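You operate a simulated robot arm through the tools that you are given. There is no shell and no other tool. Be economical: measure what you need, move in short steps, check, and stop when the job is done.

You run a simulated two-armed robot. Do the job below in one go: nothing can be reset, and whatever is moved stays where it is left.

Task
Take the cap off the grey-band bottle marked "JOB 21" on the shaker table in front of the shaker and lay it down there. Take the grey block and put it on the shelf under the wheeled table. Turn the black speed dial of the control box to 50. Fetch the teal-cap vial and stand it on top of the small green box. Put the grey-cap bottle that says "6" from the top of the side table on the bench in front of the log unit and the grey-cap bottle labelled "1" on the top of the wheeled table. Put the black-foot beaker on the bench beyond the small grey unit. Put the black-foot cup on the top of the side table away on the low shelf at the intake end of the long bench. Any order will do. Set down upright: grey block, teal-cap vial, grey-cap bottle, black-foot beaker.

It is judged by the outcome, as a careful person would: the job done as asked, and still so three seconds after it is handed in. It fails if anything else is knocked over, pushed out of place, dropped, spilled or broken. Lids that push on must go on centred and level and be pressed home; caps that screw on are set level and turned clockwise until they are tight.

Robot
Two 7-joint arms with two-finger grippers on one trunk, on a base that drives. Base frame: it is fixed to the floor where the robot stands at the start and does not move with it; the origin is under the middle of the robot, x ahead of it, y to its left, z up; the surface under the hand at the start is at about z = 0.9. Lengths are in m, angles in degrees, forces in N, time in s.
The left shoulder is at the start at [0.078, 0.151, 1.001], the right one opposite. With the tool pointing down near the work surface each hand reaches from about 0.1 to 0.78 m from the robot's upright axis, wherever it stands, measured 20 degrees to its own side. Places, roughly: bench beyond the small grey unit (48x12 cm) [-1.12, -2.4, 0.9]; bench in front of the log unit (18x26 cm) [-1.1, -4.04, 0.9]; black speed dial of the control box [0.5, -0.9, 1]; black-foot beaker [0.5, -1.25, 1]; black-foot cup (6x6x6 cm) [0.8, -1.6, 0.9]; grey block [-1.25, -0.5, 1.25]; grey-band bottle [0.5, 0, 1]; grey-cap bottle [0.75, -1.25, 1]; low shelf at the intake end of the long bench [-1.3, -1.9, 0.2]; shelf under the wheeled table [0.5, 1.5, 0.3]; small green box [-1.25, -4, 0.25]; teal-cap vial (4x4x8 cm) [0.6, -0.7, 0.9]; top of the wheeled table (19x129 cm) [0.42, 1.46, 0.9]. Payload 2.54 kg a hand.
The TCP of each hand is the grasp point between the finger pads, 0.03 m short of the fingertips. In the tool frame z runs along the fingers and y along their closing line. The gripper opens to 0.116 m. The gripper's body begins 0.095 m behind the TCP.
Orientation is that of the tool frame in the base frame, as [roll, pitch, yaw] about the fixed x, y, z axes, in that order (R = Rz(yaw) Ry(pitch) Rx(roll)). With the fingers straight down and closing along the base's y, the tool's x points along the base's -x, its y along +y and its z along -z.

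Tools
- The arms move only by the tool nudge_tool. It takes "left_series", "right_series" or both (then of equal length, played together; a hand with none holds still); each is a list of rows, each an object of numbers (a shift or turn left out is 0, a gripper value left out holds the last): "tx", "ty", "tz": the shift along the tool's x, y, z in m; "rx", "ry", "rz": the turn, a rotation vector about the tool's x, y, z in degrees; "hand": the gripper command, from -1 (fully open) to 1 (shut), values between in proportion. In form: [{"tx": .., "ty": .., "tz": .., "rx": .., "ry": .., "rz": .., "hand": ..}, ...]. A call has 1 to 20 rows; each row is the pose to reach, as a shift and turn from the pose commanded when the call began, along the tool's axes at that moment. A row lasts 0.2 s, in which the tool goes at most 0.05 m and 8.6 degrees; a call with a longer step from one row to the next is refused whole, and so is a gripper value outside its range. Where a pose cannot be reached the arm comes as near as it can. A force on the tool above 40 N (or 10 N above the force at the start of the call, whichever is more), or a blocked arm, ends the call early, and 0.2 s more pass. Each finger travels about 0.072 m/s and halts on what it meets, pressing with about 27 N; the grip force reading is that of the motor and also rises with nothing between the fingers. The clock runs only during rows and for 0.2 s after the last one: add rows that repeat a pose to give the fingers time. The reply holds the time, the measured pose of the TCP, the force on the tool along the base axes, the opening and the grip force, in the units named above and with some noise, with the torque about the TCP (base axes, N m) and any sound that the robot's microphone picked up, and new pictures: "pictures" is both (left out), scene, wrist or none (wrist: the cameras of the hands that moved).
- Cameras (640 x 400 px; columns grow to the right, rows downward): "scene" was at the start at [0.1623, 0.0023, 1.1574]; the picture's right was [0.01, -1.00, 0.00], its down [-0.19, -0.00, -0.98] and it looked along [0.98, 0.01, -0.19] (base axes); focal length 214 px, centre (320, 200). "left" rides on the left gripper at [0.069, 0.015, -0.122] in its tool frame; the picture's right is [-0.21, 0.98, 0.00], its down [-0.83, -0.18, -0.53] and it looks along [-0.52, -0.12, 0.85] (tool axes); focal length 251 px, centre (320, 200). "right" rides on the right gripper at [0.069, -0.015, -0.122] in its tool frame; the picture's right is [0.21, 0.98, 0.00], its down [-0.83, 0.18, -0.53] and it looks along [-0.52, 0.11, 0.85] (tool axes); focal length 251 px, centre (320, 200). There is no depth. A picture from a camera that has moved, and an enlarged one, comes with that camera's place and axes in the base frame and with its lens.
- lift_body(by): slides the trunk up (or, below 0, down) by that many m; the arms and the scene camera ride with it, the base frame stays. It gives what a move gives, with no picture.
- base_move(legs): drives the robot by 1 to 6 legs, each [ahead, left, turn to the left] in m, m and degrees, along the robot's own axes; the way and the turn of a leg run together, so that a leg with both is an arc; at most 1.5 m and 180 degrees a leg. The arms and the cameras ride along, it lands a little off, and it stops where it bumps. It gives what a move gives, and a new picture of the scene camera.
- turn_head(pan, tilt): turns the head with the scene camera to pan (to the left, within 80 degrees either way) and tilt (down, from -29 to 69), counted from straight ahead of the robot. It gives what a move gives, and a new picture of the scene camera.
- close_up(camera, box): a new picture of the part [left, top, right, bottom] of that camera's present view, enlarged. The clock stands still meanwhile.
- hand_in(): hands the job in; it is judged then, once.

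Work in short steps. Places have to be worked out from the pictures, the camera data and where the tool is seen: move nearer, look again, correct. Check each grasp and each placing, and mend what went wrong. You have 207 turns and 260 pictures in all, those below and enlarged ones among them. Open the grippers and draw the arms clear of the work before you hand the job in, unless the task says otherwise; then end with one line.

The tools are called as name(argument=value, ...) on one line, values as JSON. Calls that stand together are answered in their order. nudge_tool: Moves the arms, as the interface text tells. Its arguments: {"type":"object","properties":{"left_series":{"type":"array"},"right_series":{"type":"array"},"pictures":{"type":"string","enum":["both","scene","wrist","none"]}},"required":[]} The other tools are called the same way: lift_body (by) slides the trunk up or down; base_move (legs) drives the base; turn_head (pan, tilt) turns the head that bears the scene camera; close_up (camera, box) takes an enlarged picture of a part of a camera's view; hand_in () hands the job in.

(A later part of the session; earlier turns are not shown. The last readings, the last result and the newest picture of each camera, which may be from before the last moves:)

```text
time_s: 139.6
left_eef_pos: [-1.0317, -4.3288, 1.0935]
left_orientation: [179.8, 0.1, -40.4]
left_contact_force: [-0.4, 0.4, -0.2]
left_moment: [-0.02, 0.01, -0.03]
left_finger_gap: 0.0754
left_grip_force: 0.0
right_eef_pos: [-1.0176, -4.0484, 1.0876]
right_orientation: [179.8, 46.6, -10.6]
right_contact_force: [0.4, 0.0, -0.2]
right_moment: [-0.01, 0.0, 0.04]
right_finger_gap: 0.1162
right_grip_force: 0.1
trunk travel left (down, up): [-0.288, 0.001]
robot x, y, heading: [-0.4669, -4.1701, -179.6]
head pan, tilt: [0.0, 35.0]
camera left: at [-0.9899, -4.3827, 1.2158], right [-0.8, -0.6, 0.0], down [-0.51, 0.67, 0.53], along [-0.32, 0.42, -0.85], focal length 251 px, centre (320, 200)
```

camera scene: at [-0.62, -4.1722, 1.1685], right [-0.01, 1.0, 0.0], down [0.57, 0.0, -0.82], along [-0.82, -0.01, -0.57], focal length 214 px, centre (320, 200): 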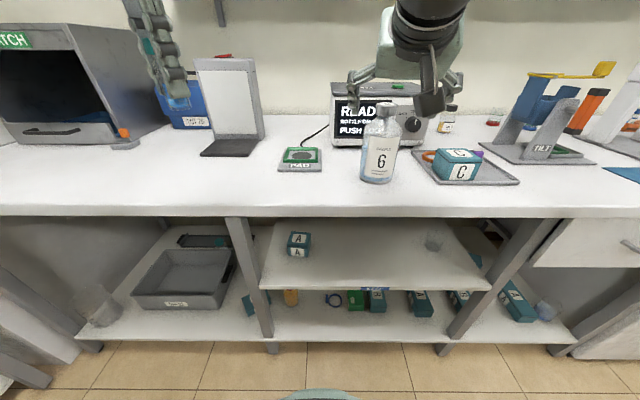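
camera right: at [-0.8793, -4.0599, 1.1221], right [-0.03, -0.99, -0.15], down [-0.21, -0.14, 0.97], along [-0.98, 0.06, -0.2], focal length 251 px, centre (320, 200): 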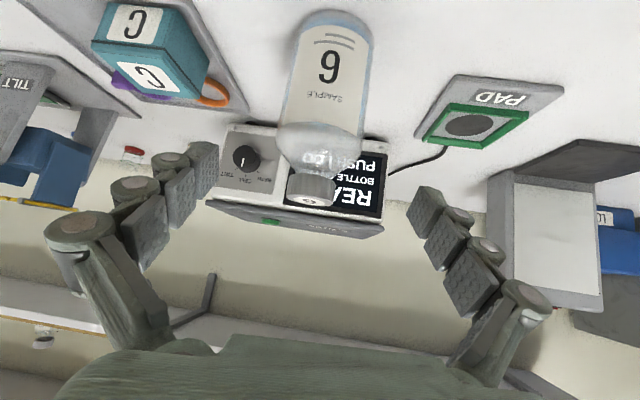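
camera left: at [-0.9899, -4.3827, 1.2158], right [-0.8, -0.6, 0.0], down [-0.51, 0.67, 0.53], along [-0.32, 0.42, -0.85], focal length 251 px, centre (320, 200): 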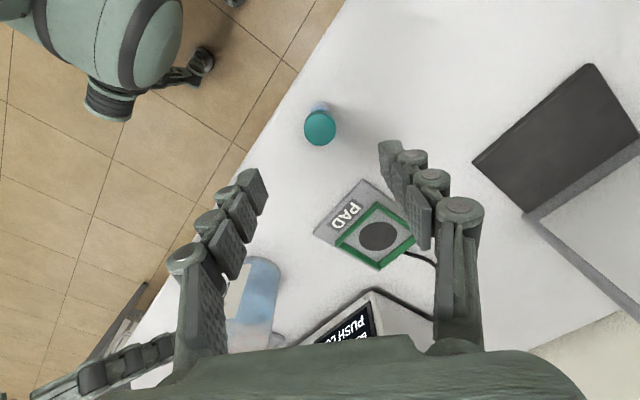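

Vial stands on the bench. Reorient the left hand to a 65° tilt at a standoff in front of it.

nudge_tool(left_series=[{"tx": 0.013, "ty": -0.006, "rx": -1.6, "ry": -7.1, "rz": -2.5}, {"tx": 0.026, "ty": -0.012, "rx": -3.2, "ry": -14.2, "rz": -4.9}, {"tx": 0.039, "ty": -0.018, "rx": -4.7, "ry": -21.3, "rz": -7.4}, {"tx": 0.052, "ty": -0.024, "rx": -6.3, "ry": -28.4, "rz": -9.9}, {"tx": 0.065, "ty": -0.03, "tz": 0.01, "rx": -7.9, "ry": -35.5, "rz": -12.3}, {"tx": 0.078, "ty": -0.036, "tz": 0.03, "rx": -9.5, "ry": -42.6, "rz": -14.8}, {"tx": 0.091, "ty": -0.043, "tz": 0.05, "rx": -11, "ry": -49.7, "rz": -17.3}, {"tx": 0.1, "ty": -0.048, "tz": 0.075, "rx": -12.6, "ry": -56.8, "rz": -19.7}, {"tx": 0.1077, "ty": -0.0523, "tz": 0.1, "rx": -14.2, "ry": -63.9, "rz": -22.2}, {"tx": 0.1077, "ty": -0.0523, "tz": 0.1, "rx": -14.2, "ry": -63.9, "rz": -22.2}], pictures="wrist")

```text
time_s: 141.8
left_eef_pos: [-0.9885, -4.3727, 1.015]
left_orientation: [179.8, 65.0, -15.7]
left_contact_force: [0.5, 0.0, 0.5]
left_moment: [0.0, 0.02, 0.02]
left_finger_gap: 0.0755
left_grip_force: 0.0
left hand out of reach, approached as far as the arm can: row 8, 9, 10
right_eef_pos: [-1.0182, -4.0483, 1.0865]
right_orientation: [179.9, 46.6, -10.7]
right_contact_force: [-0.3, -0.2, 0.1]
right_moment: [-0.01, -0.03, 0.02]
right_finger_gap: 0.1163
right_grip_force: 0.0
trunk travel left (down, up): [-0.288, 0.001]
robot x, y, heading: [-0.468, -4.1738, -179.6]
head pan, tilt: [0.0, 35.0]
camera left: at [-0.8586, -4.4233, 1.0033], right [-0.35, -0.92, 0.2], down [0.18, 0.14, 0.97], along [-0.92, 0.37, 0.12], focal length 251 px, centre (320, 200)
```

left: 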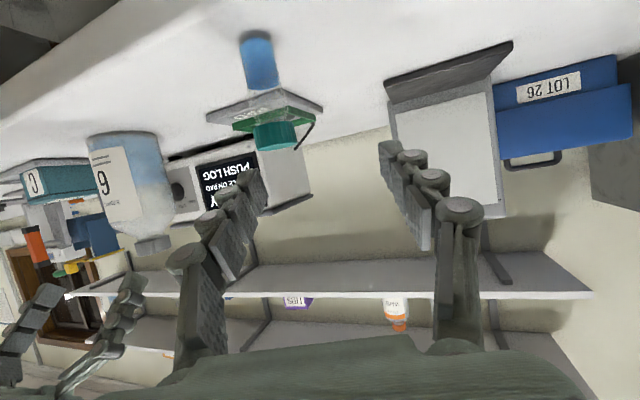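

Too close for this tilt; back the base off 0.10 m for room.

base_move(legs=[[-0.1, 0, 0]])

nudge_tool(left_series=[{"tx": 0.03, "ty": -0.01}, {"tx": 0.058, "ty": -0.018}, {"tx": 0.058, "ty": -0.018}], pictures="wrist")

```text
time_s: 142.9
left_eef_pos: [-0.8872, -4.3733, 1.0153]
left_orientation: [179.8, 65.0, -15.6]
left_contact_force: [-0.8, 0.2, 0.7]
left_moment: [0.0, -0.01, 0.0]
left_finger_gap: 0.0755
left_grip_force: 0.0
right_eef_pos: [-0.9176, -4.0482, 1.089]
right_orientation: [179.9, 46.6, -10.5]
right_contact_force: [0.6, 0.3, -0.1]
right_moment: [-0.01, 0.02, 0.02]
right_finger_gap: 0.1161
right_grip_force: 0.1
trunk travel left (down, up): [-0.288, 0.001]
robot x, y, heading: [-0.3665, -4.1721, -179.4]
head pan, tilt: [0.0, 35.0]
camera scene: at [-0.5196, -4.1715, 1.1685], right [-0.01, 1.0, 0.0], down [0.57, 0.0, -0.82], along [-0.82, -0.01, -0.57], focal length 214 px, centre (320, 200)
```

scene: 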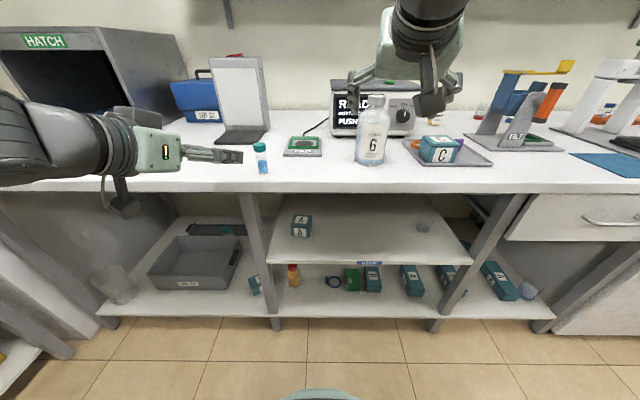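

```text
time_s: 143.7
left_eef_pos: [-0.8964, -4.3655, 0.9653]
left_orientation: [179.7, 65.0, -15.7]
left_contact_force: [0.1, 0.9, -0.7]
left_moment: [0.04, 0.0, 0.05]
left_finger_gap: 0.0756
left_grip_force: 0.0
left hand out of reach, approached as far as the arm can: row 1, 2, 3
right_eef_pos: [-0.9176, -4.0499, 1.0872]
right_orientation: [179.8, 46.6, -10.4]
right_contact_force: [1.2, 0.4, 0.0]
right_moment: [0.02, -0.01, 0.0]
right_finger_gap: 0.116
right_grip_force: 0.1
trunk travel left (down, up): [-0.288, 0.001]
robot x, y, heading: [-0.3621, -4.1712, -179.8]
head pan, tilt: [0.0, 35.0]
camera left: at [-0.7665, -4.4158, 0.9533], right [-0.35, -0.92, 0.2], down [0.18, 0.14, 0.97], along [-0.92, 0.37, 0.11], focal length 251 px, centre (320, 200)
```

left: 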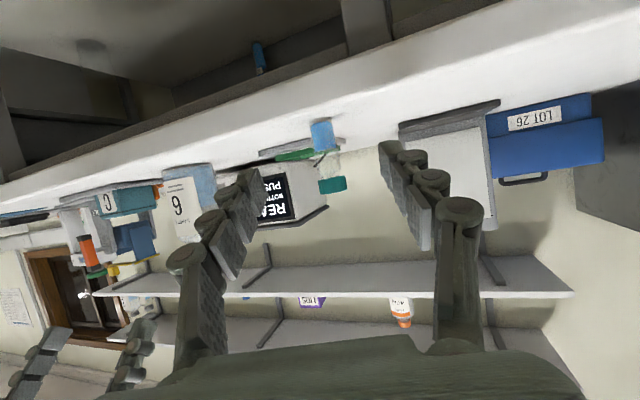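

Vial confirmed at (−1.03, −4.328). Approach along the tool and grip its body at z≈0.935.

nudge_tool(left_series=[{"tx": -0.0316}, {"tx": -0.0316, "tz": 0.045}, {"tx": -0.0316, "tz": 0.09}, {"tx": -0.0316, "tz": 0.1388}, {"tx": -0.0316, "tz": 0.1388}], pictures="wrist")

```text
time_s: 144.9
left_eef_pos: [-1.031, -4.3301, 0.9358]
left_orientation: [179.8, 64.9, -15.5]
left_contact_force: [0.3, 0.4, -0.5]
left_moment: [-0.03, 0.0, -0.01]
left_finger_gap: 0.0755
left_grip_force: 0.0
right_eef_pos: [-0.9186, -4.05, 1.0878]
right_orientation: [179.9, 46.6, -10.5]
right_contact_force: [0.2, -0.4, 0.3]
right_moment: [0.01, 0.01, -0.01]
right_finger_gap: 0.116
right_grip_force: 0.0
trunk travel left (down, up): [-0.288, 0.001]
robot x, y, heading: [-0.3674, -4.1721, -179.7]
head pan, tilt: [0.0, 35.0]
camera left: at [-0.9008, -4.3809, 0.9247], right [-0.35, -0.92, 0.2], down [0.18, 0.14, 0.97], along [-0.92, 0.37, 0.11], focal length 251 px, centre (320, 200)
```

left: 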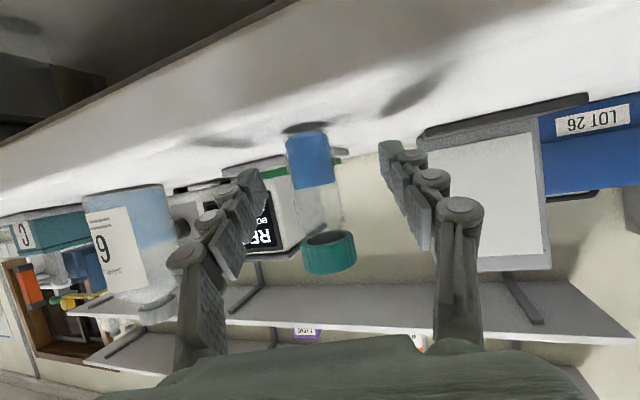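

Vial is at the grasp point. Close and lift 6 cm.

nudge_tool(left_series=[{"hand": 1}, {"hand": 1}, {"hand": 1}, {"hand": 1}, {"tx": -0.018, "tz": -0.008}, {"tx": -0.036, "tz": -0.017}, {"tx": -0.063, "tz": -0.03}, {"tx": -0.063, "tz": -0.03}], pictures="wrist")

```text
time_s: 146.7
left_eef_pos: [-1.032, -4.3293, 1.0052]
left_orientation: [179.8, 64.9, -15.6]
left_contact_force: [-0.5, -0.4, 0.0]
left_moment: [-0.04, -0.02, 0.03]
left_finger_gap: 0.0253
left_grip_force: 27.2
right_eef_pos: [-0.9186, -4.049, 1.0874]
right_orientation: [179.9, 46.6, -10.5]
right_contact_force: [0.5, 0.0, -0.3]
right_moment: [0.0, 0.0, 0.03]
right_finger_gap: 0.1157
right_grip_force: 0.0
trunk travel left (down, up): [-0.288, 0.001]
robot x, y, heading: [-0.3695, -4.1723, -179.7]
head pan, tilt: [0.0, 35.0]
camera left: at [-0.9009, -4.3799, 0.9936], right [-0.35, -0.92, 0.2], down [0.18, 0.14, 0.97], along [-0.92, 0.37, 0.11], focal length 251 px, centre (320, 200)
```

left: 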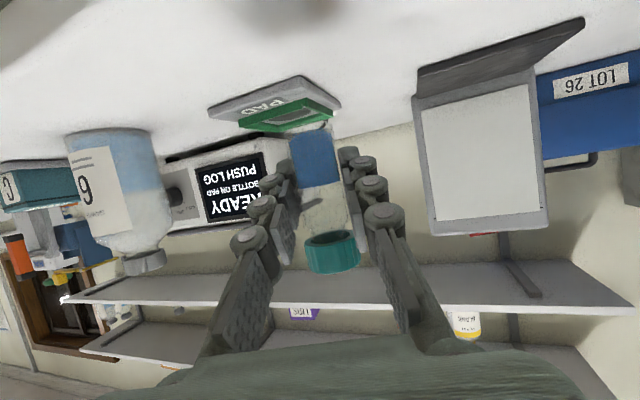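

Vial held upright from the side. Retract both hands off the bench edge.

nudge_tool(left_series=[{"tx": 0.014, "ty": -0.009, "tz": -0.03}, {"tx": 0.028, "ty": -0.018, "tz": -0.059}, {"tx": 0.042, "ty": -0.027, "tz": -0.09}, {"tx": 0.053, "ty": -0.035, "tz": -0.114}, {"tx": 0.053, "ty": -0.035, "tz": -0.114}], right_series=[{"tx": 0.014, "ty": -0.004, "tz": -0.014}, {"tx": 0.027, "ty": -0.007, "tz": -0.028}, {"tx": 0.04, "ty": -0.011, "tz": -0.042}, {"tx": 0.054, "ty": -0.0146, "tz": -0.057}, {"tx": 0.054, "ty": -0.0146, "tz": -0.057}], pictures="none")

base_move(legs=[[-0.05, 0, 0], [0, -0.32, 0]])

```text
time_s: 147.9
left_eef_pos: [-0.9001, -4.3317, 1.0062]
left_orientation: [179.8, 64.9, -15.6]
left_contact_force: [-0.1, -0.7, 0.5]
left_moment: [0.01, 0.03, -0.01]
left_finger_gap: 0.0256
left_grip_force: 27.2
right_eef_pos: [-0.8378, -4.0511, 1.0852]
right_orientation: [179.8, 46.7, -10.3]
right_contact_force: [-0.4, -1.2, 0.8]
right_moment: [0.01, -0.01, 0.0]
right_finger_gap: 0.1159
right_grip_force: 0.1
trunk travel left (down, up): [-0.288, 0.001]
robot x, y, heading: [-0.3652, -4.1727, -179.6]
head pan, tilt: [0.0, 35.0]
```

```text
time_s: 152.1
left_eef_pos: [-0.8534, -4.0171, 1.0065]
left_orientation: [179.8, 65.0, -15.4]
left_contact_force: [-0.1, 0.6, -0.7]
left_moment: [0.02, 0.02, 0.01]
left_finger_gap: 0.0256
left_grip_force: 26.9
right_eef_pos: [-0.7915, -3.7366, 1.0852]
right_orientation: [179.8, 46.6, -10.2]
right_contact_force: [-0.2, -0.1, 0.5]
right_moment: [0.02, 0.0, 0.0]
right_finger_gap: 0.116
right_grip_force: 0.1
trunk travel left (down, up): [-0.288, 0.001]
robot x, y, heading: [-0.3218, -3.8533, -179.3]
head pan, tilt: [0.0, 35.0]
camera scene: at [-0.475, -3.8552, 1.1684], right [-0.01, 1.0, 0.0], down [0.57, 0.01, -0.82], along [-0.82, -0.01, -0.57], focal length 214 px, centre (320, 200)
```

scene: 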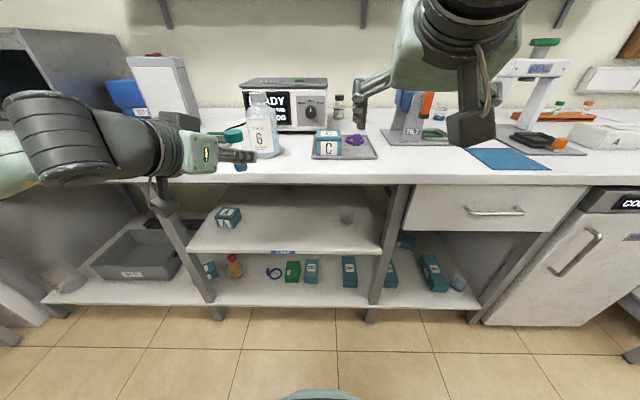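

Hands are clear of the bench edge. Lower the trunk fully.

lift_body(by=-0.285)

turn_head(pan=-5, tilt=30)

close_up(camera="scene", box=[180, 140, 420, 340])

```text
time_s: 155.0
left_eef_pos: [-0.8535, -4.0179, 0.7215]
left_orientation: [179.8, 64.9, -15.4]
left_contact_force: [0.0, 0.4, -1.0]
left_moment: [0.0, 0.03, -0.01]
left_finger_gap: 0.0257
left_grip_force: 27.2
right_eef_pos: [-0.7934, -3.7357, 0.8012]
right_orientation: [179.9, 46.6, -10.1]
right_contact_force: [0.2, 0.0, -0.1]
right_moment: [-0.02, 0.01, 0.01]
right_finger_gap: 0.116
right_grip_force: 0.1
trunk travel left (down, up): [-0.003, 0.286]
robot x, y, heading: [-0.3171, -3.8568, -179.6]
head pan, tilt: [0.0, 35.0]
```

```text
time_s: 155.6
left_eef_pos: [-0.8543, -4.0183, 0.721]
left_orientation: [179.8, 64.8, -15.3]
left_contact_force: [0.5, 0.3, -0.6]
left_moment: [0.04, -0.02, -0.01]
left_finger_gap: 0.0258
left_grip_force: 27.1
right_eef_pos: [-0.7918, -3.7367, 0.8017]
right_orientation: [179.9, 46.6, -10.0]
right_contact_force: [-0.9, -0.2, 0.4]
right_moment: [-0.01, 0.0, 0.0]
right_finger_gap: 0.1158
right_grip_force: 0.2
trunk travel left (down, up): [-0.003, 0.286]
robot x, y, heading: [-0.3235, -3.8544, -179.2]
head pan, tilt: [-5.0, 30.0]
camera scene: at [-0.4772, -3.8475, 0.8911], right [0.07, 1.0, 0.0], down [0.5, -0.04, -0.87], along [-0.86, 0.06, -0.5], focal length 214 px, centre (320, 200)
```

scene: 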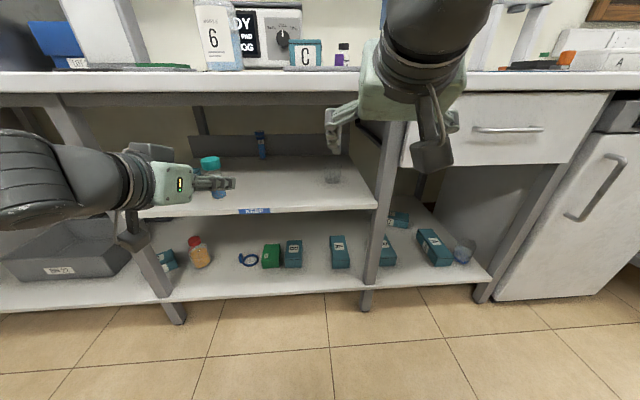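

```text
2.00 times, centred on (300, 240) of scene
camera zoom: at [-0.4772, -3.8475, 0.8911], right [0.07, 1.0, 0.0], down [0.5, -0.04, -0.87], along [-0.86, 0.06, -0.5], focal length 429 px, centre (360, 120)
```

zoom: 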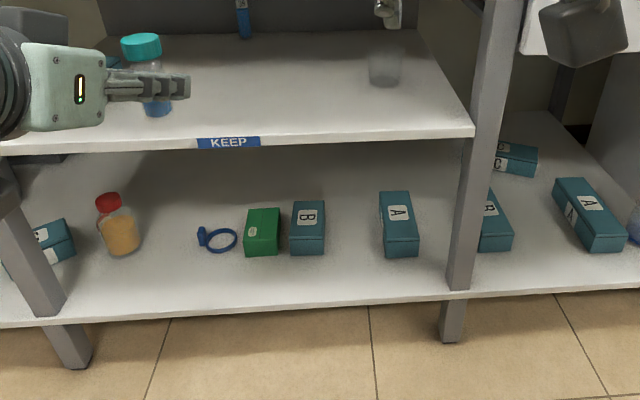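

Box top centre ≈ (−1.135, −3.998), z≈0.278. Lower the left hand in front of the shelf to z≈0.40.

nudge_tool(left_series=[{"tx": 0.036, "tz": 0.017}, {"tx": 0.072, "tz": 0.034}, {"tx": 0.109, "tz": 0.051}, {"tx": 0.145, "tz": 0.068}, {"tx": 0.181, "tz": 0.085}, {"tx": 0.217, "tz": 0.101}, {"tx": 0.254, "tz": 0.118}, {"tx": 0.29, "tz": 0.135}, {"tx": 0.29, "tz": 0.135}], pictures="scene")

```text
time_s: 157.6
left_eef_pos: [-0.8587, -4.0465, 0.4008]
left_orientation: [-178.1, 64.6, -14.5]
left_contact_force: [-0.2, -0.4, -0.2]
left_moment: [-0.01, -0.02, 0.01]
left_finger_gap: 0.0257
left_grip_force: 26.9
left hand out of reach, approached as far as the arm can: row 5, 6, 7, 8, 9
right_eef_pos: [-0.7925, -3.7363, 0.8013]
right_orientation: [179.9, 46.6, -10.0]
right_contact_force: [0.2, 0.3, -1.5]
right_moment: [-0.01, 0.01, -0.03]
right_finger_gap: 0.1161
right_grip_force: 0.0
trunk travel left (down, up): [-0.003, 0.286]
robot x, y, heading: [-0.321, -3.8519, -179.2]
head pan, tilt: [-5.0, 30.0]
camera scene: at [-0.4772, -3.8475, 0.8911], right [0.07, 1.0, 0.0], down [0.5, -0.04, -0.87], along [-0.86, 0.06, -0.5], focal length 214 px, centre (320, 200)
```

scene: 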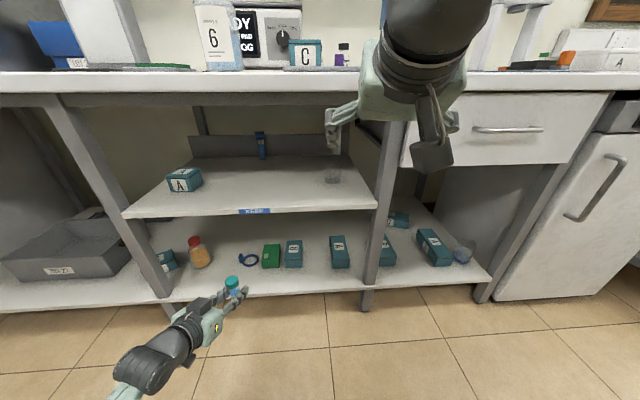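

Reached z=0.40. Move forward to (−0.95, −4.0) and straighten the small roll.

nudge_tool(left_series=[{"tx": -0.015, "ty": -0.007, "tz": 0.031, "rx": -1}, {"tx": -0.03, "ty": -0.014, "tz": 0.062, "rx": -2}, {"tx": -0.0443, "ty": -0.0208, "tz": 0.0934, "rx": -2}, {"tx": -0.0443, "ty": -0.0208, "tz": 0.0934, "rx": -2}], pictures="wrist")

```text
time_s: 158.6
left_eef_pos: [-0.8777, -4.0713, 0.3901]
left_orientation: [179.0, 64.8, -14.7]
left_contact_force: [-1.1, -0.2, -1.0]
left_moment: [-0.03, -0.01, 0.0]
left_finger_gap: 0.0256
left_grip_force: 27.1
left hand out of reach, approached as far as the arm can: row 1, 2, 3, 4
right_eef_pos: [-0.7916, -3.7361, 0.8016]
right_orientation: [-180.0, 46.7, -10.0]
right_contact_force: [-0.2, -0.2, -0.3]
right_moment: [0.0, 0.0, 0.01]
right_finger_gap: 0.116
right_grip_force: 0.0
trunk travel left (down, up): [-0.003, 0.286]
robot x, y, heading: [-0.3161, -3.8557, -179.2]
head pan, tilt: [-5.0, 30.0]
camera left: at [-0.7456, -4.1191, 0.3798], right [-0.32, -0.93, 0.2], down [0.17, 0.15, 0.97], along [-0.93, 0.35, 0.11], focal length 251 px, centre (320, 200)
```

left: 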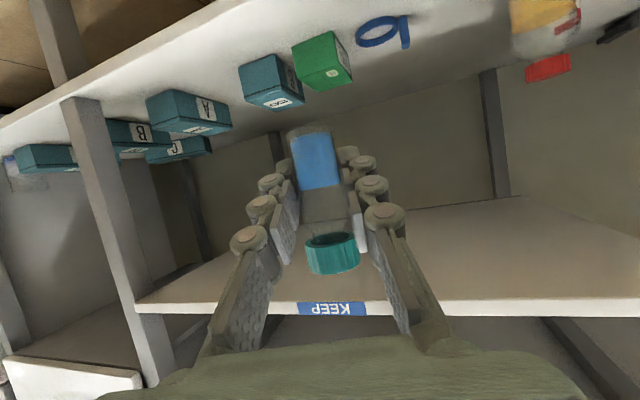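

Reach is limited at this tilt and height. Test a 50° tilt while moving forward 0.1 m (free space between the shelves).

nudge_tool(left_series=[{"tx": -0.012, "ty": 0.007, "tz": 0.026, "ry": 5}, {"tx": -0.025, "ty": 0.015, "tz": 0.052, "ry": 10}, {"tx": -0.037, "ty": 0.022, "tz": 0.078, "ry": 15}, {"tx": -0.05, "ty": 0.03, "tz": 0.105, "ry": 15}, {"tx": -0.05, "ty": 0.03, "tz": 0.105, "ry": 15}], pictures="none")

```text
time_s: 159.8
left_eef_pos: [-1.0, -4.0706, 0.3905]
left_orientation: [178.6, 49.9, -14.4]
left_contact_force: [-0.3, 0.4, -1.1]
left_moment: [0.01, -0.01, -0.02]
left_finger_gap: 0.0257
left_grip_force: 27.6
right_eef_pos: [-0.7922, -3.7363, 0.8002]
right_orientation: [-180.0, 46.7, -10.2]
right_contact_force: [0.2, -0.4, 0.5]
right_moment: [0.01, -0.01, 0.01]
right_finger_gap: 0.1159
right_grip_force: 0.1
trunk travel left (down, up): [-0.003, 0.286]
robot x, y, heading: [-0.3211, -3.8526, -179.5]
head pan, tilt: [-5.0, 30.0]
```

Reach is fine at 50°. Try turning back to 65° here, farther out.

nudge_tool(left_series=[{"ry": -5, "tz": 0.01}, {"ry": -10, "tz": 0.02}, {"ry": -15, "tz": 0.03}, {"ry": -15, "tz": 0.03}], pictures="none")

```text
time_s: 160.8
left_eef_pos: [-1.0242, -4.0679, 0.371]
left_orientation: [177.7, 64.9, -15.3]
left_contact_force: [0.5, 0.1, -0.2]
left_moment: [-0.03, 0.0, -0.02]
left_finger_gap: 0.0258
left_grip_force: 27.0
right_eef_pos: [-0.7916, -3.7359, 0.8004]
right_orientation: [179.9, 46.6, -10.1]
right_contact_force: [-0.5, 0.7, -0.5]
right_moment: [-0.02, 0.0, 0.01]
right_finger_gap: 0.1162
right_grip_force: 0.0
trunk travel left (down, up): [-0.003, 0.286]
robot x, y, heading: [-0.3182, -3.8558, -179.1]
head pan, tilt: [-5.0, 30.0]
```

It works farther out. Move over the box: target (−1.135, −3.998, 0.36), roll corrected.

nudge_tool(left_series=[{"tx": -0.012, "ty": -0.01, "tz": 0.03, "rx": 1}, {"tx": -0.022, "ty": -0.019, "tz": 0.06, "rx": 2}, {"tx": -0.033, "ty": -0.029, "tz": 0.09, "rx": 2}, {"tx": -0.043, "ty": -0.0382, "tz": 0.1184, "rx": 2}, {"tx": -0.043, "ty": -0.0382, "tz": 0.1184, "rx": 2}], pictures="both")

```text
time_s: 162.0
left_eef_pos: [-1.1346, -4.0013, 0.3577]
left_orientation: [179.8, 65.0, -15.3]
left_contact_force: [-0.2, -0.5, -0.6]
left_moment: [-0.03, -0.01, -0.02]
left_finger_gap: 0.0259
left_grip_force: 27.1
right_eef_pos: [-0.7921, -3.7364, 0.8012]
right_orientation: [179.9, 46.6, -10.1]
right_contact_force: [-0.9, -0.3, -0.6]
right_moment: [0.0, -0.01, 0.04]
right_finger_gap: 0.116
right_grip_force: 0.0
trunk travel left (down, up): [-0.003, 0.286]
robot x, y, heading: [-0.3217, -3.8537, -179.1]
head pan, tilt: [-5.0, 30.0]
camera scene: at [-0.4771, -3.8475, 0.8912], right [0.07, 1.0, 0.0], down [0.5, -0.04, -0.87], along [-0.86, 0.06, -0.5], focal length 214 px, centre (320, 200)
camera left: at [-1.0042, -4.0504, 0.3462], right [-0.34, -0.92, 0.2], down [0.18, 0.14, 0.97], along [-0.92, 0.37, 0.11], focal length 251 px, centre (320, 200)
```

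scene: 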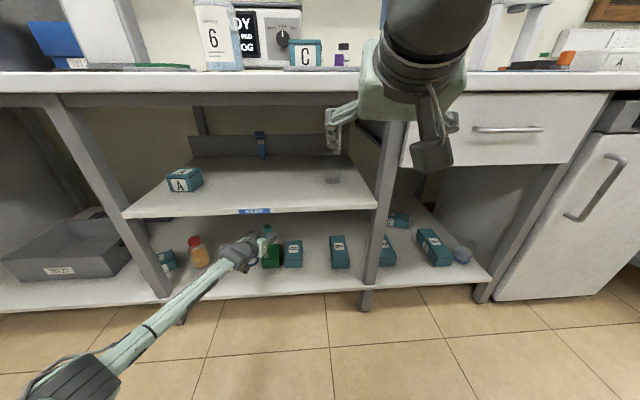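
left: 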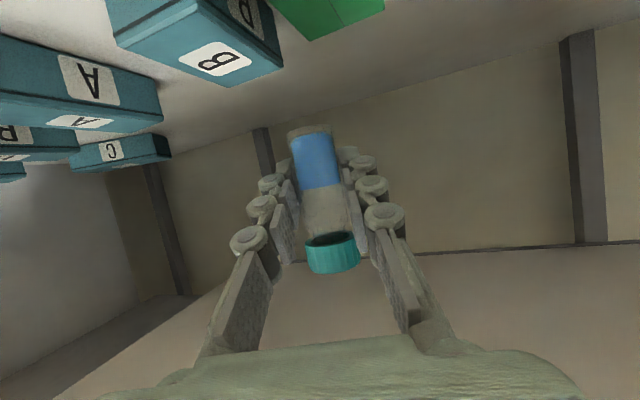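

Check alignment of vial over the green box in close-ups.

close_up(camera="scene", box=[220, 210, 320, 280])

close_up(camera="left", box=[160, 0, 480, 200])

```text
5.71 times, centred on (270, 245) of scene
camera zoom: at [-0.4771, -3.8475, 0.8912], right [0.07, 1.0, 0.0], down [0.5, -0.04, -0.87], along [-0.86, 0.06, -0.5], focal length 1226 px, centre (606, -57)
```

zoom: 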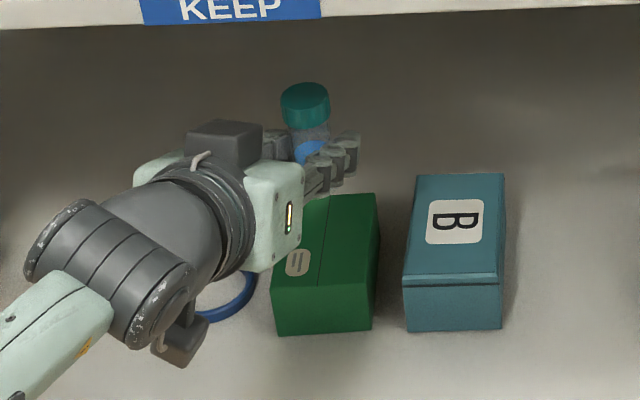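

```text
2.00 times, centred on (320, 100) of left
camera zoom: at [-1.0042, -4.0504, 0.3462], right [-0.34, -0.92, 0.2], down [0.18, 0.14, 0.97], along [-0.92, 0.37, 0.11], focal length 503 px, centre (320, 400)
```

zoom: 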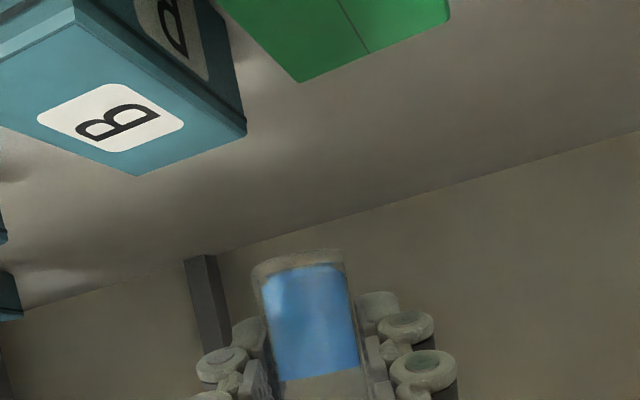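

Refined: box top centre (−1.179, −4.011), z≈0.231. Move forward and down to just above.

nudge_tool(left_series=[{"tx": 0.014, "ty": 0.01, "tz": 0.029}, {"tx": 0.0285, "ty": 0.0213, "tz": 0.0572}, {"tx": 0.045, "ty": 0.0213, "tz": 0.065}, {"tx": 0.056, "ty": 0.0213, "tz": 0.07}, {"tx": 0.056, "ty": 0.0213, "tz": 0.07}], pictures="none")

close_up(camera="left", box=[160, 0, 480, 200])

close_up(camera="scene", box=[220, 210, 320, 280])

```text
time_s: 163.2
left_eef_pos: [-1.1823, -4.0117, 0.292]
left_orientation: [179.9, 65.0, -15.3]
left_contact_force: [0.8, 0.9, -0.6]
left_moment: [0.02, 0.0, -0.02]
left_finger_gap: 0.0257
left_grip_force: 26.8
left hand out of reach, approached as far as the arm can: row 4, 5
right_eef_pos: [-0.7915, -3.7358, 0.8]
right_orientation: [179.9, 46.7, -10.1]
right_contact_force: [0.0, -1.2, -0.3]
right_moment: [-0.03, 0.0, -0.02]
right_finger_gap: 0.1158
right_grip_force: 0.1
trunk travel left (down, up): [-0.003, 0.286]
robot x, y, heading: [-0.3189, -3.852, -179.1]
head pan, tilt: [-5.0, 30.0]
```

```text
2.00 times, centred on (320, 100) of left
camera zoom: at [-1.0507, -4.061, 0.2801], right [-0.34, -0.92, 0.2], down [0.18, 0.14, 0.97], along [-0.92, 0.37, 0.11], focal length 503 px, centre (320, 400)
```

zoom: 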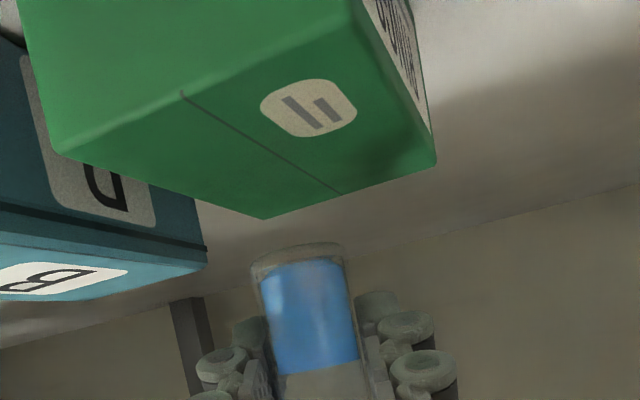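

```text
5.71 times, centred on (270, 245) of scene
camera zoom: at [-0.4772, -3.8475, 0.8912], right [0.07, 1.0, 0.0], down [0.5, -0.04, -0.87], along [-0.86, 0.06, -0.5], focal length 1226 px, centre (606, -57)
```

zoom: 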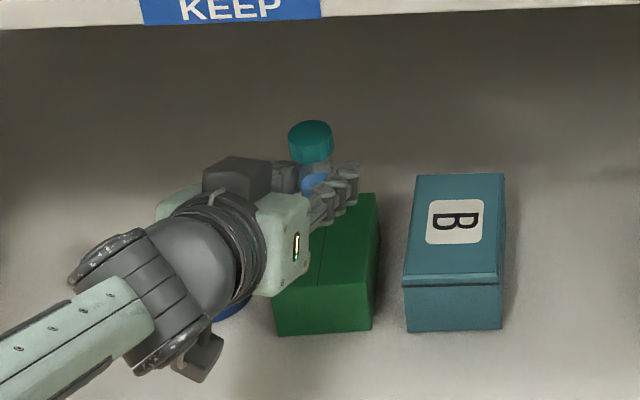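

Vial is right above the box centre but the arm is at its reach limit in height. Retract 6 cm, drive the base 6 cm ahead, then lower.

nudge_tool(left_series=[{"tx": 0.008, "ty": -0.005, "tz": -0.018}, {"tx": 0.016, "ty": -0.011, "tz": -0.036}, {"tx": 0.02, "ty": -0.0158, "tz": -0.0524}], pictures="none")

base_move(legs=[[0.07, 0, 0]])

```text
time_s: 164.0
left_eef_pos: [-1.1223, -4.012, 0.2938]
left_orientation: [179.4, 64.8, -15.5]
left_contact_force: [-0.1, 0.8, 0.8]
left_moment: [0.03, -0.04, -0.01]
left_finger_gap: 0.0254
left_grip_force: 27.2
left hand out of reach, approached as far as the arm can: row 1
right_eef_pos: [-0.793, -3.7356, 0.8009]
right_orientation: [179.9, 46.5, -10.1]
right_contact_force: [0.3, 0.4, -0.5]
right_moment: [-0.01, -0.03, 0.01]
right_finger_gap: 0.1158
right_grip_force: 0.1
trunk travel left (down, up): [-0.003, 0.286]
robot x, y, heading: [-0.3172, -3.8488, -179.4]
head pan, tilt: [-5.0, 30.0]
```

```text
time_s: 165.1
left_eef_pos: [-1.1927, -4.0106, 0.2963]
left_orientation: [179.8, 64.8, -15.2]
left_contact_force: [-0.1, 0.8, 0.1]
left_moment: [-0.03, 0.0, 0.01]
left_finger_gap: 0.0259
left_grip_force: 27.3
right_eef_pos: [-0.8615, -3.7363, 0.8006]
right_orientation: [179.9, 46.6, -10.2]
right_contact_force: [0.9, 0.1, -1.1]
right_moment: [-0.01, 0.04, 0.02]
right_finger_gap: 0.1159
right_grip_force: 0.1
trunk travel left (down, up): [-0.003, 0.286]
robot x, y, heading: [-0.3936, -3.8549, -179.4]
head pan, tilt: [-5.0, 30.0]
camera scene: at [-0.5475, -3.8482, 0.8912], right [0.07, 1.0, 0.0], down [0.5, -0.04, -0.87], along [-0.86, 0.06, -0.5], focal length 214 px, centre (320, 200)
```

scene: 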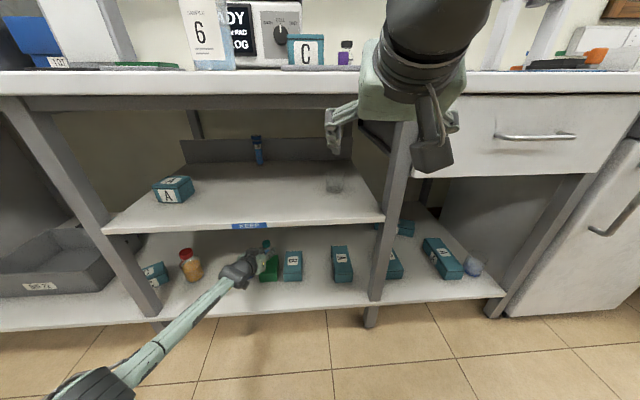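

Now lower to just above, then in small steps to contact.

nudge_tool(left_series=[{"tx": 0.012, "ty": -0.0015, "tz": -0.0006}, {"tx": 0.0248, "ty": -0.003, "tz": -0.0012}, {"tx": 0.0266, "ty": -0.003, "tz": -0.0003}, {"tx": 0.0284, "ty": -0.003, "tz": 0.0005}, {"tx": 0.0302, "ty": -0.003, "tz": 0.0014}, {"tx": 0.032, "ty": -0.003, "tz": 0.0022}], pictures="wrist")

```text
time_s: 166.4
left_eef_pos: [-1.1812, -4.0111, 0.267]
left_orientation: [179.8, 65.0, -15.5]
left_contact_force: [0.6, 0.1, 3.2]
left_moment: [0.01, -0.01, 0.03]
left_finger_gap: 0.0258
left_grip_force: 27.4
right_eef_pos: [-0.8612, -3.7364, 0.8007]
right_orientation: [179.9, 46.7, -10.3]
right_contact_force: [0.5, 0.3, 0.5]
right_moment: [-0.02, 0.0, 0.01]
right_finger_gap: 0.1162
right_grip_force: 0.0
trunk travel left (down, up): [-0.003, 0.286]
robot x, y, heading: [-0.3956, -3.8582, -179.5]
head pan, tilt: [-5.0, 30.0]
camera left: at [-1.051, -4.061, 0.2558], right [-0.34, -0.92, 0.2], down [0.18, 0.14, 0.97], along [-0.92, 0.37, 0.12], focal length 251 px, centre (320, 200)
```

left: 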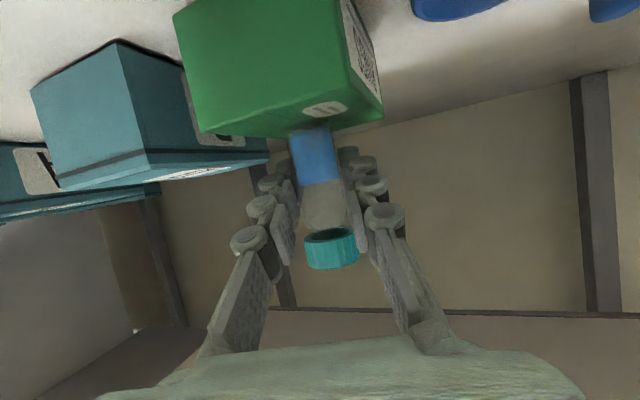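

Contact felt at z=0.267. Open slightly and check it stands, then withdraw.

nudge_tool(left_series=[{"hand": 0.45}, {"hand": 0.35}, {"hand": 0.2}, {"hand": 0.15}, {"hand": 0.15}], pictures="none")

nudge_tool(left_series=[{"tz": -0.03}, {"tz": -0.06}, {"tz": -0.09}, {"tz": -0.09}], pictures="both")

```text
time_s: 167.7
left_eef_pos: [-1.1817, -4.0104, 0.2673]
left_orientation: [179.9, 64.9, -15.3]
left_contact_force: [0.1, -0.5, -0.6]
left_moment: [-0.01, 0.0, 0.02]
left_finger_gap: 0.0495
left_grip_force: 0.0
right_eef_pos: [-0.8629, -3.7369, 0.8019]
right_orientation: [179.9, 46.5, -10.2]
right_contact_force: [0.3, 0.0, -0.9]
right_moment: [0.02, -0.02, 0.01]
right_finger_gap: 0.1159
right_grip_force: 0.0
trunk travel left (down, up): [-0.003, 0.286]
robot x, y, heading: [-0.3893, -3.8595, -179.2]
head pan, tilt: [-5.0, 30.0]
```

```text
time_s: 168.7
left_eef_pos: [-1.1026, -4.0321, 0.3037]
left_orientation: [179.8, 65.0, -15.3]
left_contact_force: [-0.3, -1.3, 0.4]
left_moment: [0.01, 0.03, -0.01]
left_finger_gap: 0.0495
left_grip_force: 0.1
right_eef_pos: [-0.864, -3.7359, 0.8007]
right_orientation: [179.8, 46.7, -10.2]
right_contact_force: [-0.5, -0.4, 0.1]
right_moment: [-0.01, 0.04, 0.01]
right_finger_gap: 0.1158
right_grip_force: 0.0
trunk travel left (down, up): [-0.003, 0.286]
robot x, y, heading: [-0.3924, -3.8548, -179.5]
head pan, tilt: [-5.0, 30.0]
camera scene: at [-0.5475, -3.8482, 0.8912], right [0.07, 1.0, 0.0], down [0.5, -0.04, -0.87], along [-0.86, 0.06, -0.5], focal length 214 px, centre (320, 200)
camera left: at [-0.9714, -4.0832, 0.2923], right [-0.34, -0.92, 0.2], down [0.18, 0.14, 0.97], along [-0.92, 0.37, 0.11], focal length 251 px, centre (320, 200)
```

scene: 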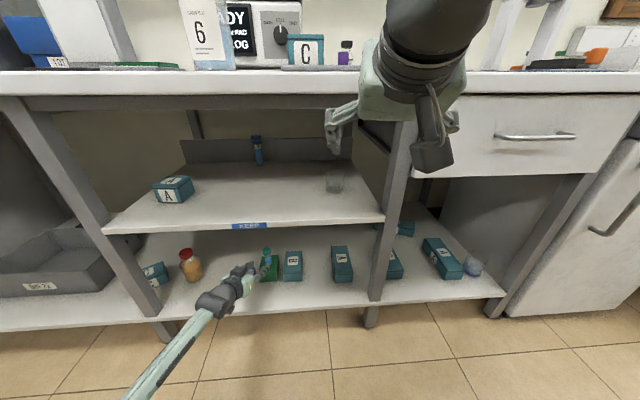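
left: 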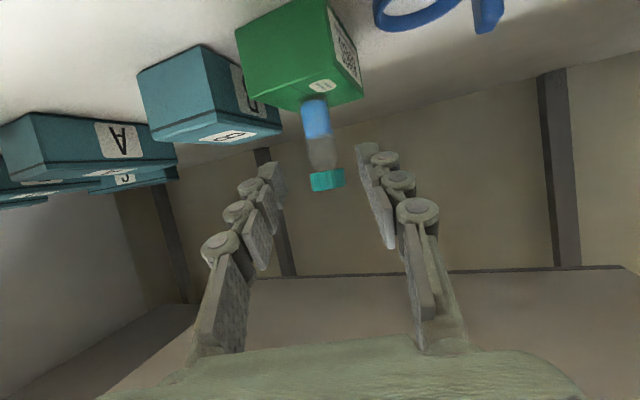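

Vial stands on the green box. Back off and withdraw the hand from between the shelves.

base_move(legs=[[-0.08, 0, 0]])

nudge_tool(left_series=[{"tz": -0.03, "tx": 0.01}, {"tz": -0.06, "tx": 0.02}, {"tz": -0.09, "tx": 0.03}, {"tz": -0.12, "tx": 0.04}, {"tz": -0.12, "tx": 0.04}], pictures="none")

```text
time_s: 169.7
left_eef_pos: [-1.0232, -4.0327, 0.304]
left_orientation: [179.7, 64.9, -15.3]
left_contact_force: [-0.8, -0.5, -0.3]
left_moment: [0.01, 0.03, -0.02]
left_finger_gap: 0.0493
left_grip_force: 0.0
right_eef_pos: [-0.7846, -3.7357, 0.8003]
right_orientation: [180.0, 46.6, -10.2]
right_contact_force: [-0.2, -0.2, -0.4]
right_moment: [-0.01, -0.01, 0.0]
right_finger_gap: 0.1161
right_grip_force: 0.0
trunk travel left (down, up): [-0.003, 0.286]
robot x, y, heading: [-0.312, -3.852, -179.3]
head pan, tilt: [-5.0, 30.0]
camera scene: at [-0.469, -3.8473, 0.8911], right [0.07, 1.0, 0.0], down [0.5, -0.04, -0.87], along [-0.86, 0.06, -0.5], focal length 214 px, centre (320, 200)
```

scene: 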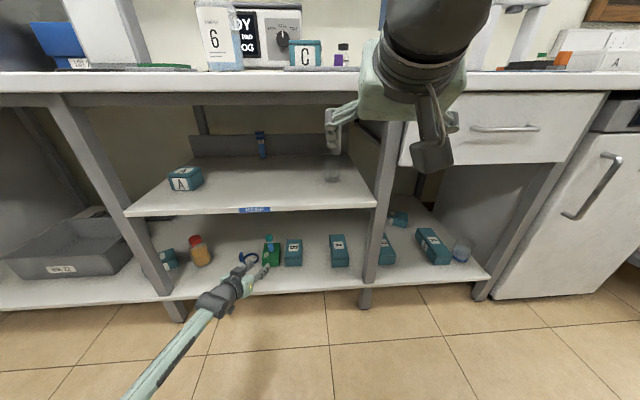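

```text
time_s: 170.9
left_eef_pos: [-0.9032, -4.0657, 0.3155]
left_orientation: [179.9, 64.8, -15.2]
left_contact_force: [-0.5, 0.3, 0.1]
left_moment: [-0.03, 0.01, 0.03]
left_finger_gap: 0.0492
left_grip_force: 0.0
right_eef_pos: [-0.7848, -3.7347, 0.801]
right_orientation: [179.9, 46.6, -10.1]
right_contact_force: [0.0, 0.8, -0.7]
right_moment: [-0.03, -0.01, -0.02]
right_finger_gap: 0.1158
right_grip_force: 0.1
trunk travel left (down, up): [-0.003, 0.286]
robot x, y, heading: [-0.3113, -3.8572, -179.3]
head pan, tilt: [-5.0, 30.0]
```

Raise the left hand straight up (slightly back), then raise the trunk.

nudge_tool(left_series=[{"tx": 0.012, "ty": -0.008, "tz": -0.026}, {"tx": -0.028, "ty": -0.008, "tz": -0.046}, {"tx": -0.068, "ty": -0.008, "tz": -0.064}, {"tx": -0.108, "ty": -0.008, "tz": -0.082}, {"tx": -0.148, "ty": -0.008, "tz": -0.101}, {"tx": -0.188, "ty": -0.008, "tz": -0.12}, {"tx": -0.228, "ty": -0.008, "tz": -0.138}, {"tx": -0.268, "ty": -0.008, "tz": -0.157}, {"tx": -0.308, "ty": -0.008, "tz": -0.176}, {"tx": -0.348, "ty": -0.008, "tz": -0.195}], pictures="none")

lift_body(by=0.285)

```text
time_s: 173.1
left_eef_pos: [-0.8724, -4.0641, 0.7171]
left_orientation: [179.8, 64.8, -15.2]
left_contact_force: [-0.2, -0.4, -0.3]
left_moment: [-0.01, 0.02, -0.04]
left_finger_gap: 0.0492
left_grip_force: 0.0
left hand out of reach, approached as far as the arm can: row 1
right_eef_pos: [-0.7842, -3.7349, 0.7996]
right_orientation: [179.9, 46.5, -10.2]
right_contact_force: [0.3, -0.4, -0.8]
right_moment: [0.0, -0.01, 0.0]
right_finger_gap: 0.1159
right_grip_force: 0.1
trunk travel left (down, up): [-0.003, 0.286]
robot x, y, heading: [-0.3115, -3.8568, -179.3]
head pan, tilt: [-5.0, 30.0]
```

```text
time_s: 176.0
left_eef_pos: [-0.873, -4.0641, 1.0031]
left_orientation: [179.7, 64.9, -15.3]
left_contact_force: [-0.6, 0.9, -0.4]
left_moment: [-0.02, 0.0, -0.03]
left_finger_gap: 0.0492
left_grip_force: 0.0
right_eef_pos: [-0.7834, -3.7363, 1.0856]
right_orientation: [179.9, 46.6, -10.2]
right_contact_force: [-0.1, 0.8, -0.4]
right_moment: [-0.04, -0.05, 0.02]
right_finger_gap: 0.116
right_grip_force: 0.1
trunk travel left (down, up): [-0.288, 0.001]
robot x, y, heading: [-0.3107, -3.8547, -179.0]
head pan, tilt: [-5.0, 30.0]
```

Now return for beaker and cup: turn to face +y and drive up the aisle.

base_move(legs=[[0, 0, -91], [1.2, 0.05, 0]])

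turn_head(pan=50, tilt=25)

```text
time_s: 186.1
left_eef_pos: [-0.5766, -2.0779, 1.012]
left_orientation: [176.3, 65.1, -108.5]
left_contact_force: [0.2, 0.4, 0.6]
left_moment: [0.02, 0.0, 0.0]
left_finger_gap: 0.0492
left_grip_force: 0.2
right_eef_pos: [-0.2423, -2.171, 1.0879]
right_orientation: [178.5, 47.0, -101.7]
right_contact_force: [-0.5, 0.7, 0.5]
right_moment: [-0.02, 0.03, 0.01]
right_finger_gap: 0.1161
right_grip_force: 0.1
trunk travel left (down, up): [-0.288, 0.001]
robot x, y, heading: [-0.3748, -2.635, 90.1]
head pan, tilt: [-5.0, 30.0]
camera scene: at [-0.357, -2.4827, 1.178], right [1.0, -0.09, -0.01], down [-0.05, -0.49, -0.87], along [0.07, 0.87, -0.49], focal length 214 px, centre (320, 200)
```

scene: 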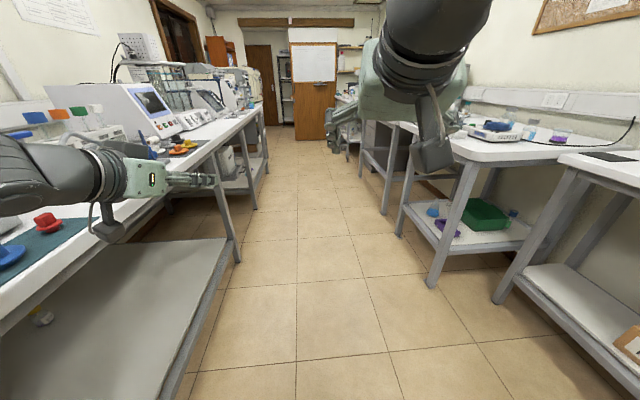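

```text
time_s: 187.3
left_eef_pos: [-0.5801, -2.0735, 1.0098]
left_orientation: [176.1, 64.8, -108.5]
left_contact_force: [0.7, 0.6, -0.3]
left_moment: [0.01, -0.01, 0.0]
left_finger_gap: 0.0493
left_grip_force: 0.0
right_eef_pos: [-0.2442, -2.1675, 1.0876]
right_orientation: [178.8, 46.8, -101.6]
right_contact_force: [0.0, -0.2, 0.0]
right_moment: [0.0, 0.02, -0.01]
right_finger_gap: 0.1159
right_grip_force: 0.0
trunk travel left (down, up): [-0.288, 0.001]
robot x, y, heading: [-0.3768, -2.6308, 89.9]
head pan, tilt: [50.0, 25.0]
camera scene: at [-0.4361, -2.5098, 1.1858], right [0.64, 0.77, 0.0], down [0.31, -0.27, -0.91], along [-0.7, 0.58, -0.41], focal length 214 px, centre (320, 200)
```

scene: 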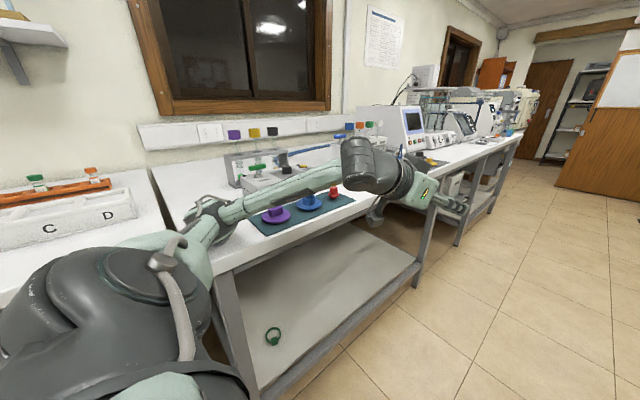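

The left hand's roll shows a small deflection; the low left elbow may have brushed something. I fold the left hand to pointing down and higher, which lifts the elbow, before moving on.

nudge_tool(left_series=[{"tx": -0.02, "tz": -0.01}, {"tx": -0.04, "tz": -0.02, "ry": 8}, {"tx": -0.06, "tz": -0.03, "ry": 16}, {"tx": -0.08, "tz": -0.04, "ry": 24}, {"tx": -0.1, "tz": -0.05, "ry": 32}, {"tx": -0.109, "tz": -0.05, "ry": 40}, {"tx": -0.12, "tz": -0.06, "ry": 48}, {"tx": -0.13, "tz": -0.07, "ry": 56}, {"tx": -0.136, "tz": -0.07, "ry": 64}], right_series=[{"ry": 0}, {"ry": 5}, {"ry": 10}, {"ry": 15}, {"ry": 20}, {"ry": 25}, {"ry": 30}, {"ry": 38}, {"ry": 46}], pictures="scene")

```text
time_s: 189.3
left_eef_pos: [-0.5842, -2.0765, 1.1558]
left_orientation: [179.3, 0.6, -105.1]
left_contact_force: [0.1, -0.1, -0.6]
left_moment: [0.0, 0.02, -0.01]
left_finger_gap: 0.0491
left_grip_force: 0.0
right_eef_pos: [-0.2534, -2.1626, 1.0847]
right_orientation: [179.9, 0.4, -100.7]
right_contact_force: [-1.2, 0.3, 0.2]
right_moment: [0.02, -0.01, -0.01]
right_finger_gap: 0.1158
right_grip_force: 0.0
trunk travel left (down, up): [-0.288, 0.001]
robot x, y, heading: [-0.3768, -2.6332, 90.1]
head pan, tilt: [50.0, 25.0]
camera scene: at [-0.4461, -2.5044, 1.184], right [0.64, 0.77, 0.0], down [0.32, -0.27, -0.91], along [-0.7, 0.58, -0.42], focal length 214 px, centre (320, 200)
```

scene: 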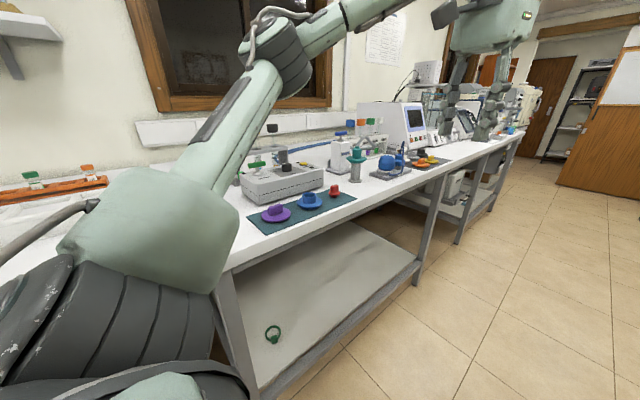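

Elbow is high now. Drive up to y≈−1.45 and turn to face the side table.

base_move(legs=[[1.15, 0, 0], [0, 0, -90]])

turn_head(pan=0, tilt=30)

```text
time_s: 199.4
left_eef_pos: [0.1932, -1.2511, 1.1545]
left_orientation: [179.3, 0.8, 162.6]
left_contact_force: [0.8, -0.1, 0.1]
left_moment: [-0.01, 0.01, -0.02]
left_finger_gap: 0.0493
left_grip_force: 0.0
right_eef_pos: [0.0937, -1.5799, 1.0848]
right_orientation: [179.9, 0.5, 167.0]
right_contact_force: [-0.9, -0.4, -0.6]
right_moment: [0.01, 0.01, -0.01]
right_finger_gap: 0.1161
right_grip_force: 0.1
trunk travel left (down, up): [-0.288, 0.001]
robot x, y, heading: [-0.3745, -1.4381, -2.0]
head pan, tilt: [50.0, 25.0]
camera scene: at [-0.2405, -1.3702, 1.1841], right [0.74, -0.67, 0.0], down [-0.28, -0.31, -0.91], along [0.61, 0.67, -0.42], focal length 214 px, centre (320, 200)
```

scene: 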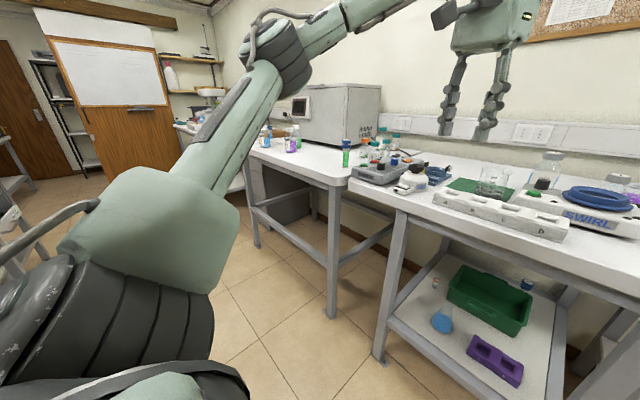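

```text
time_s: 200.6
left_eef_pos: [0.1924, -1.2518, 1.1546]
left_orientation: [179.3, 0.8, 162.6]
left_contact_force: [-0.2, 0.0, -0.3]
left_moment: [0.03, -0.02, 0.0]
left_finger_gap: 0.0493
left_grip_force: 0.1
right_eef_pos: [0.0946, -1.5801, 1.0862]
right_orientation: [180.0, 0.5, 167.1]
right_contact_force: [-0.1, 0.2, 0.0]
right_moment: [-0.01, -0.03, 0.0]
right_finger_gap: 0.1159
right_grip_force: 0.1
trunk travel left (down, up): [-0.288, 0.001]
robot x, y, heading: [-0.3713, -1.4337, -2.1]
head pan, tilt: [0.0, 30.0]
camera scene: at [-0.2119, -1.4417, 1.1762], right [-0.04, -1.0, 0.0], down [-0.5, 0.02, -0.87], along [0.87, -0.03, -0.5], focal length 214 px, centre (320, 200)
```

scene: 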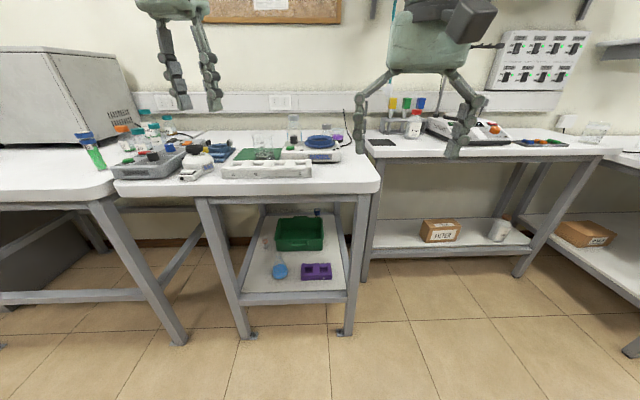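

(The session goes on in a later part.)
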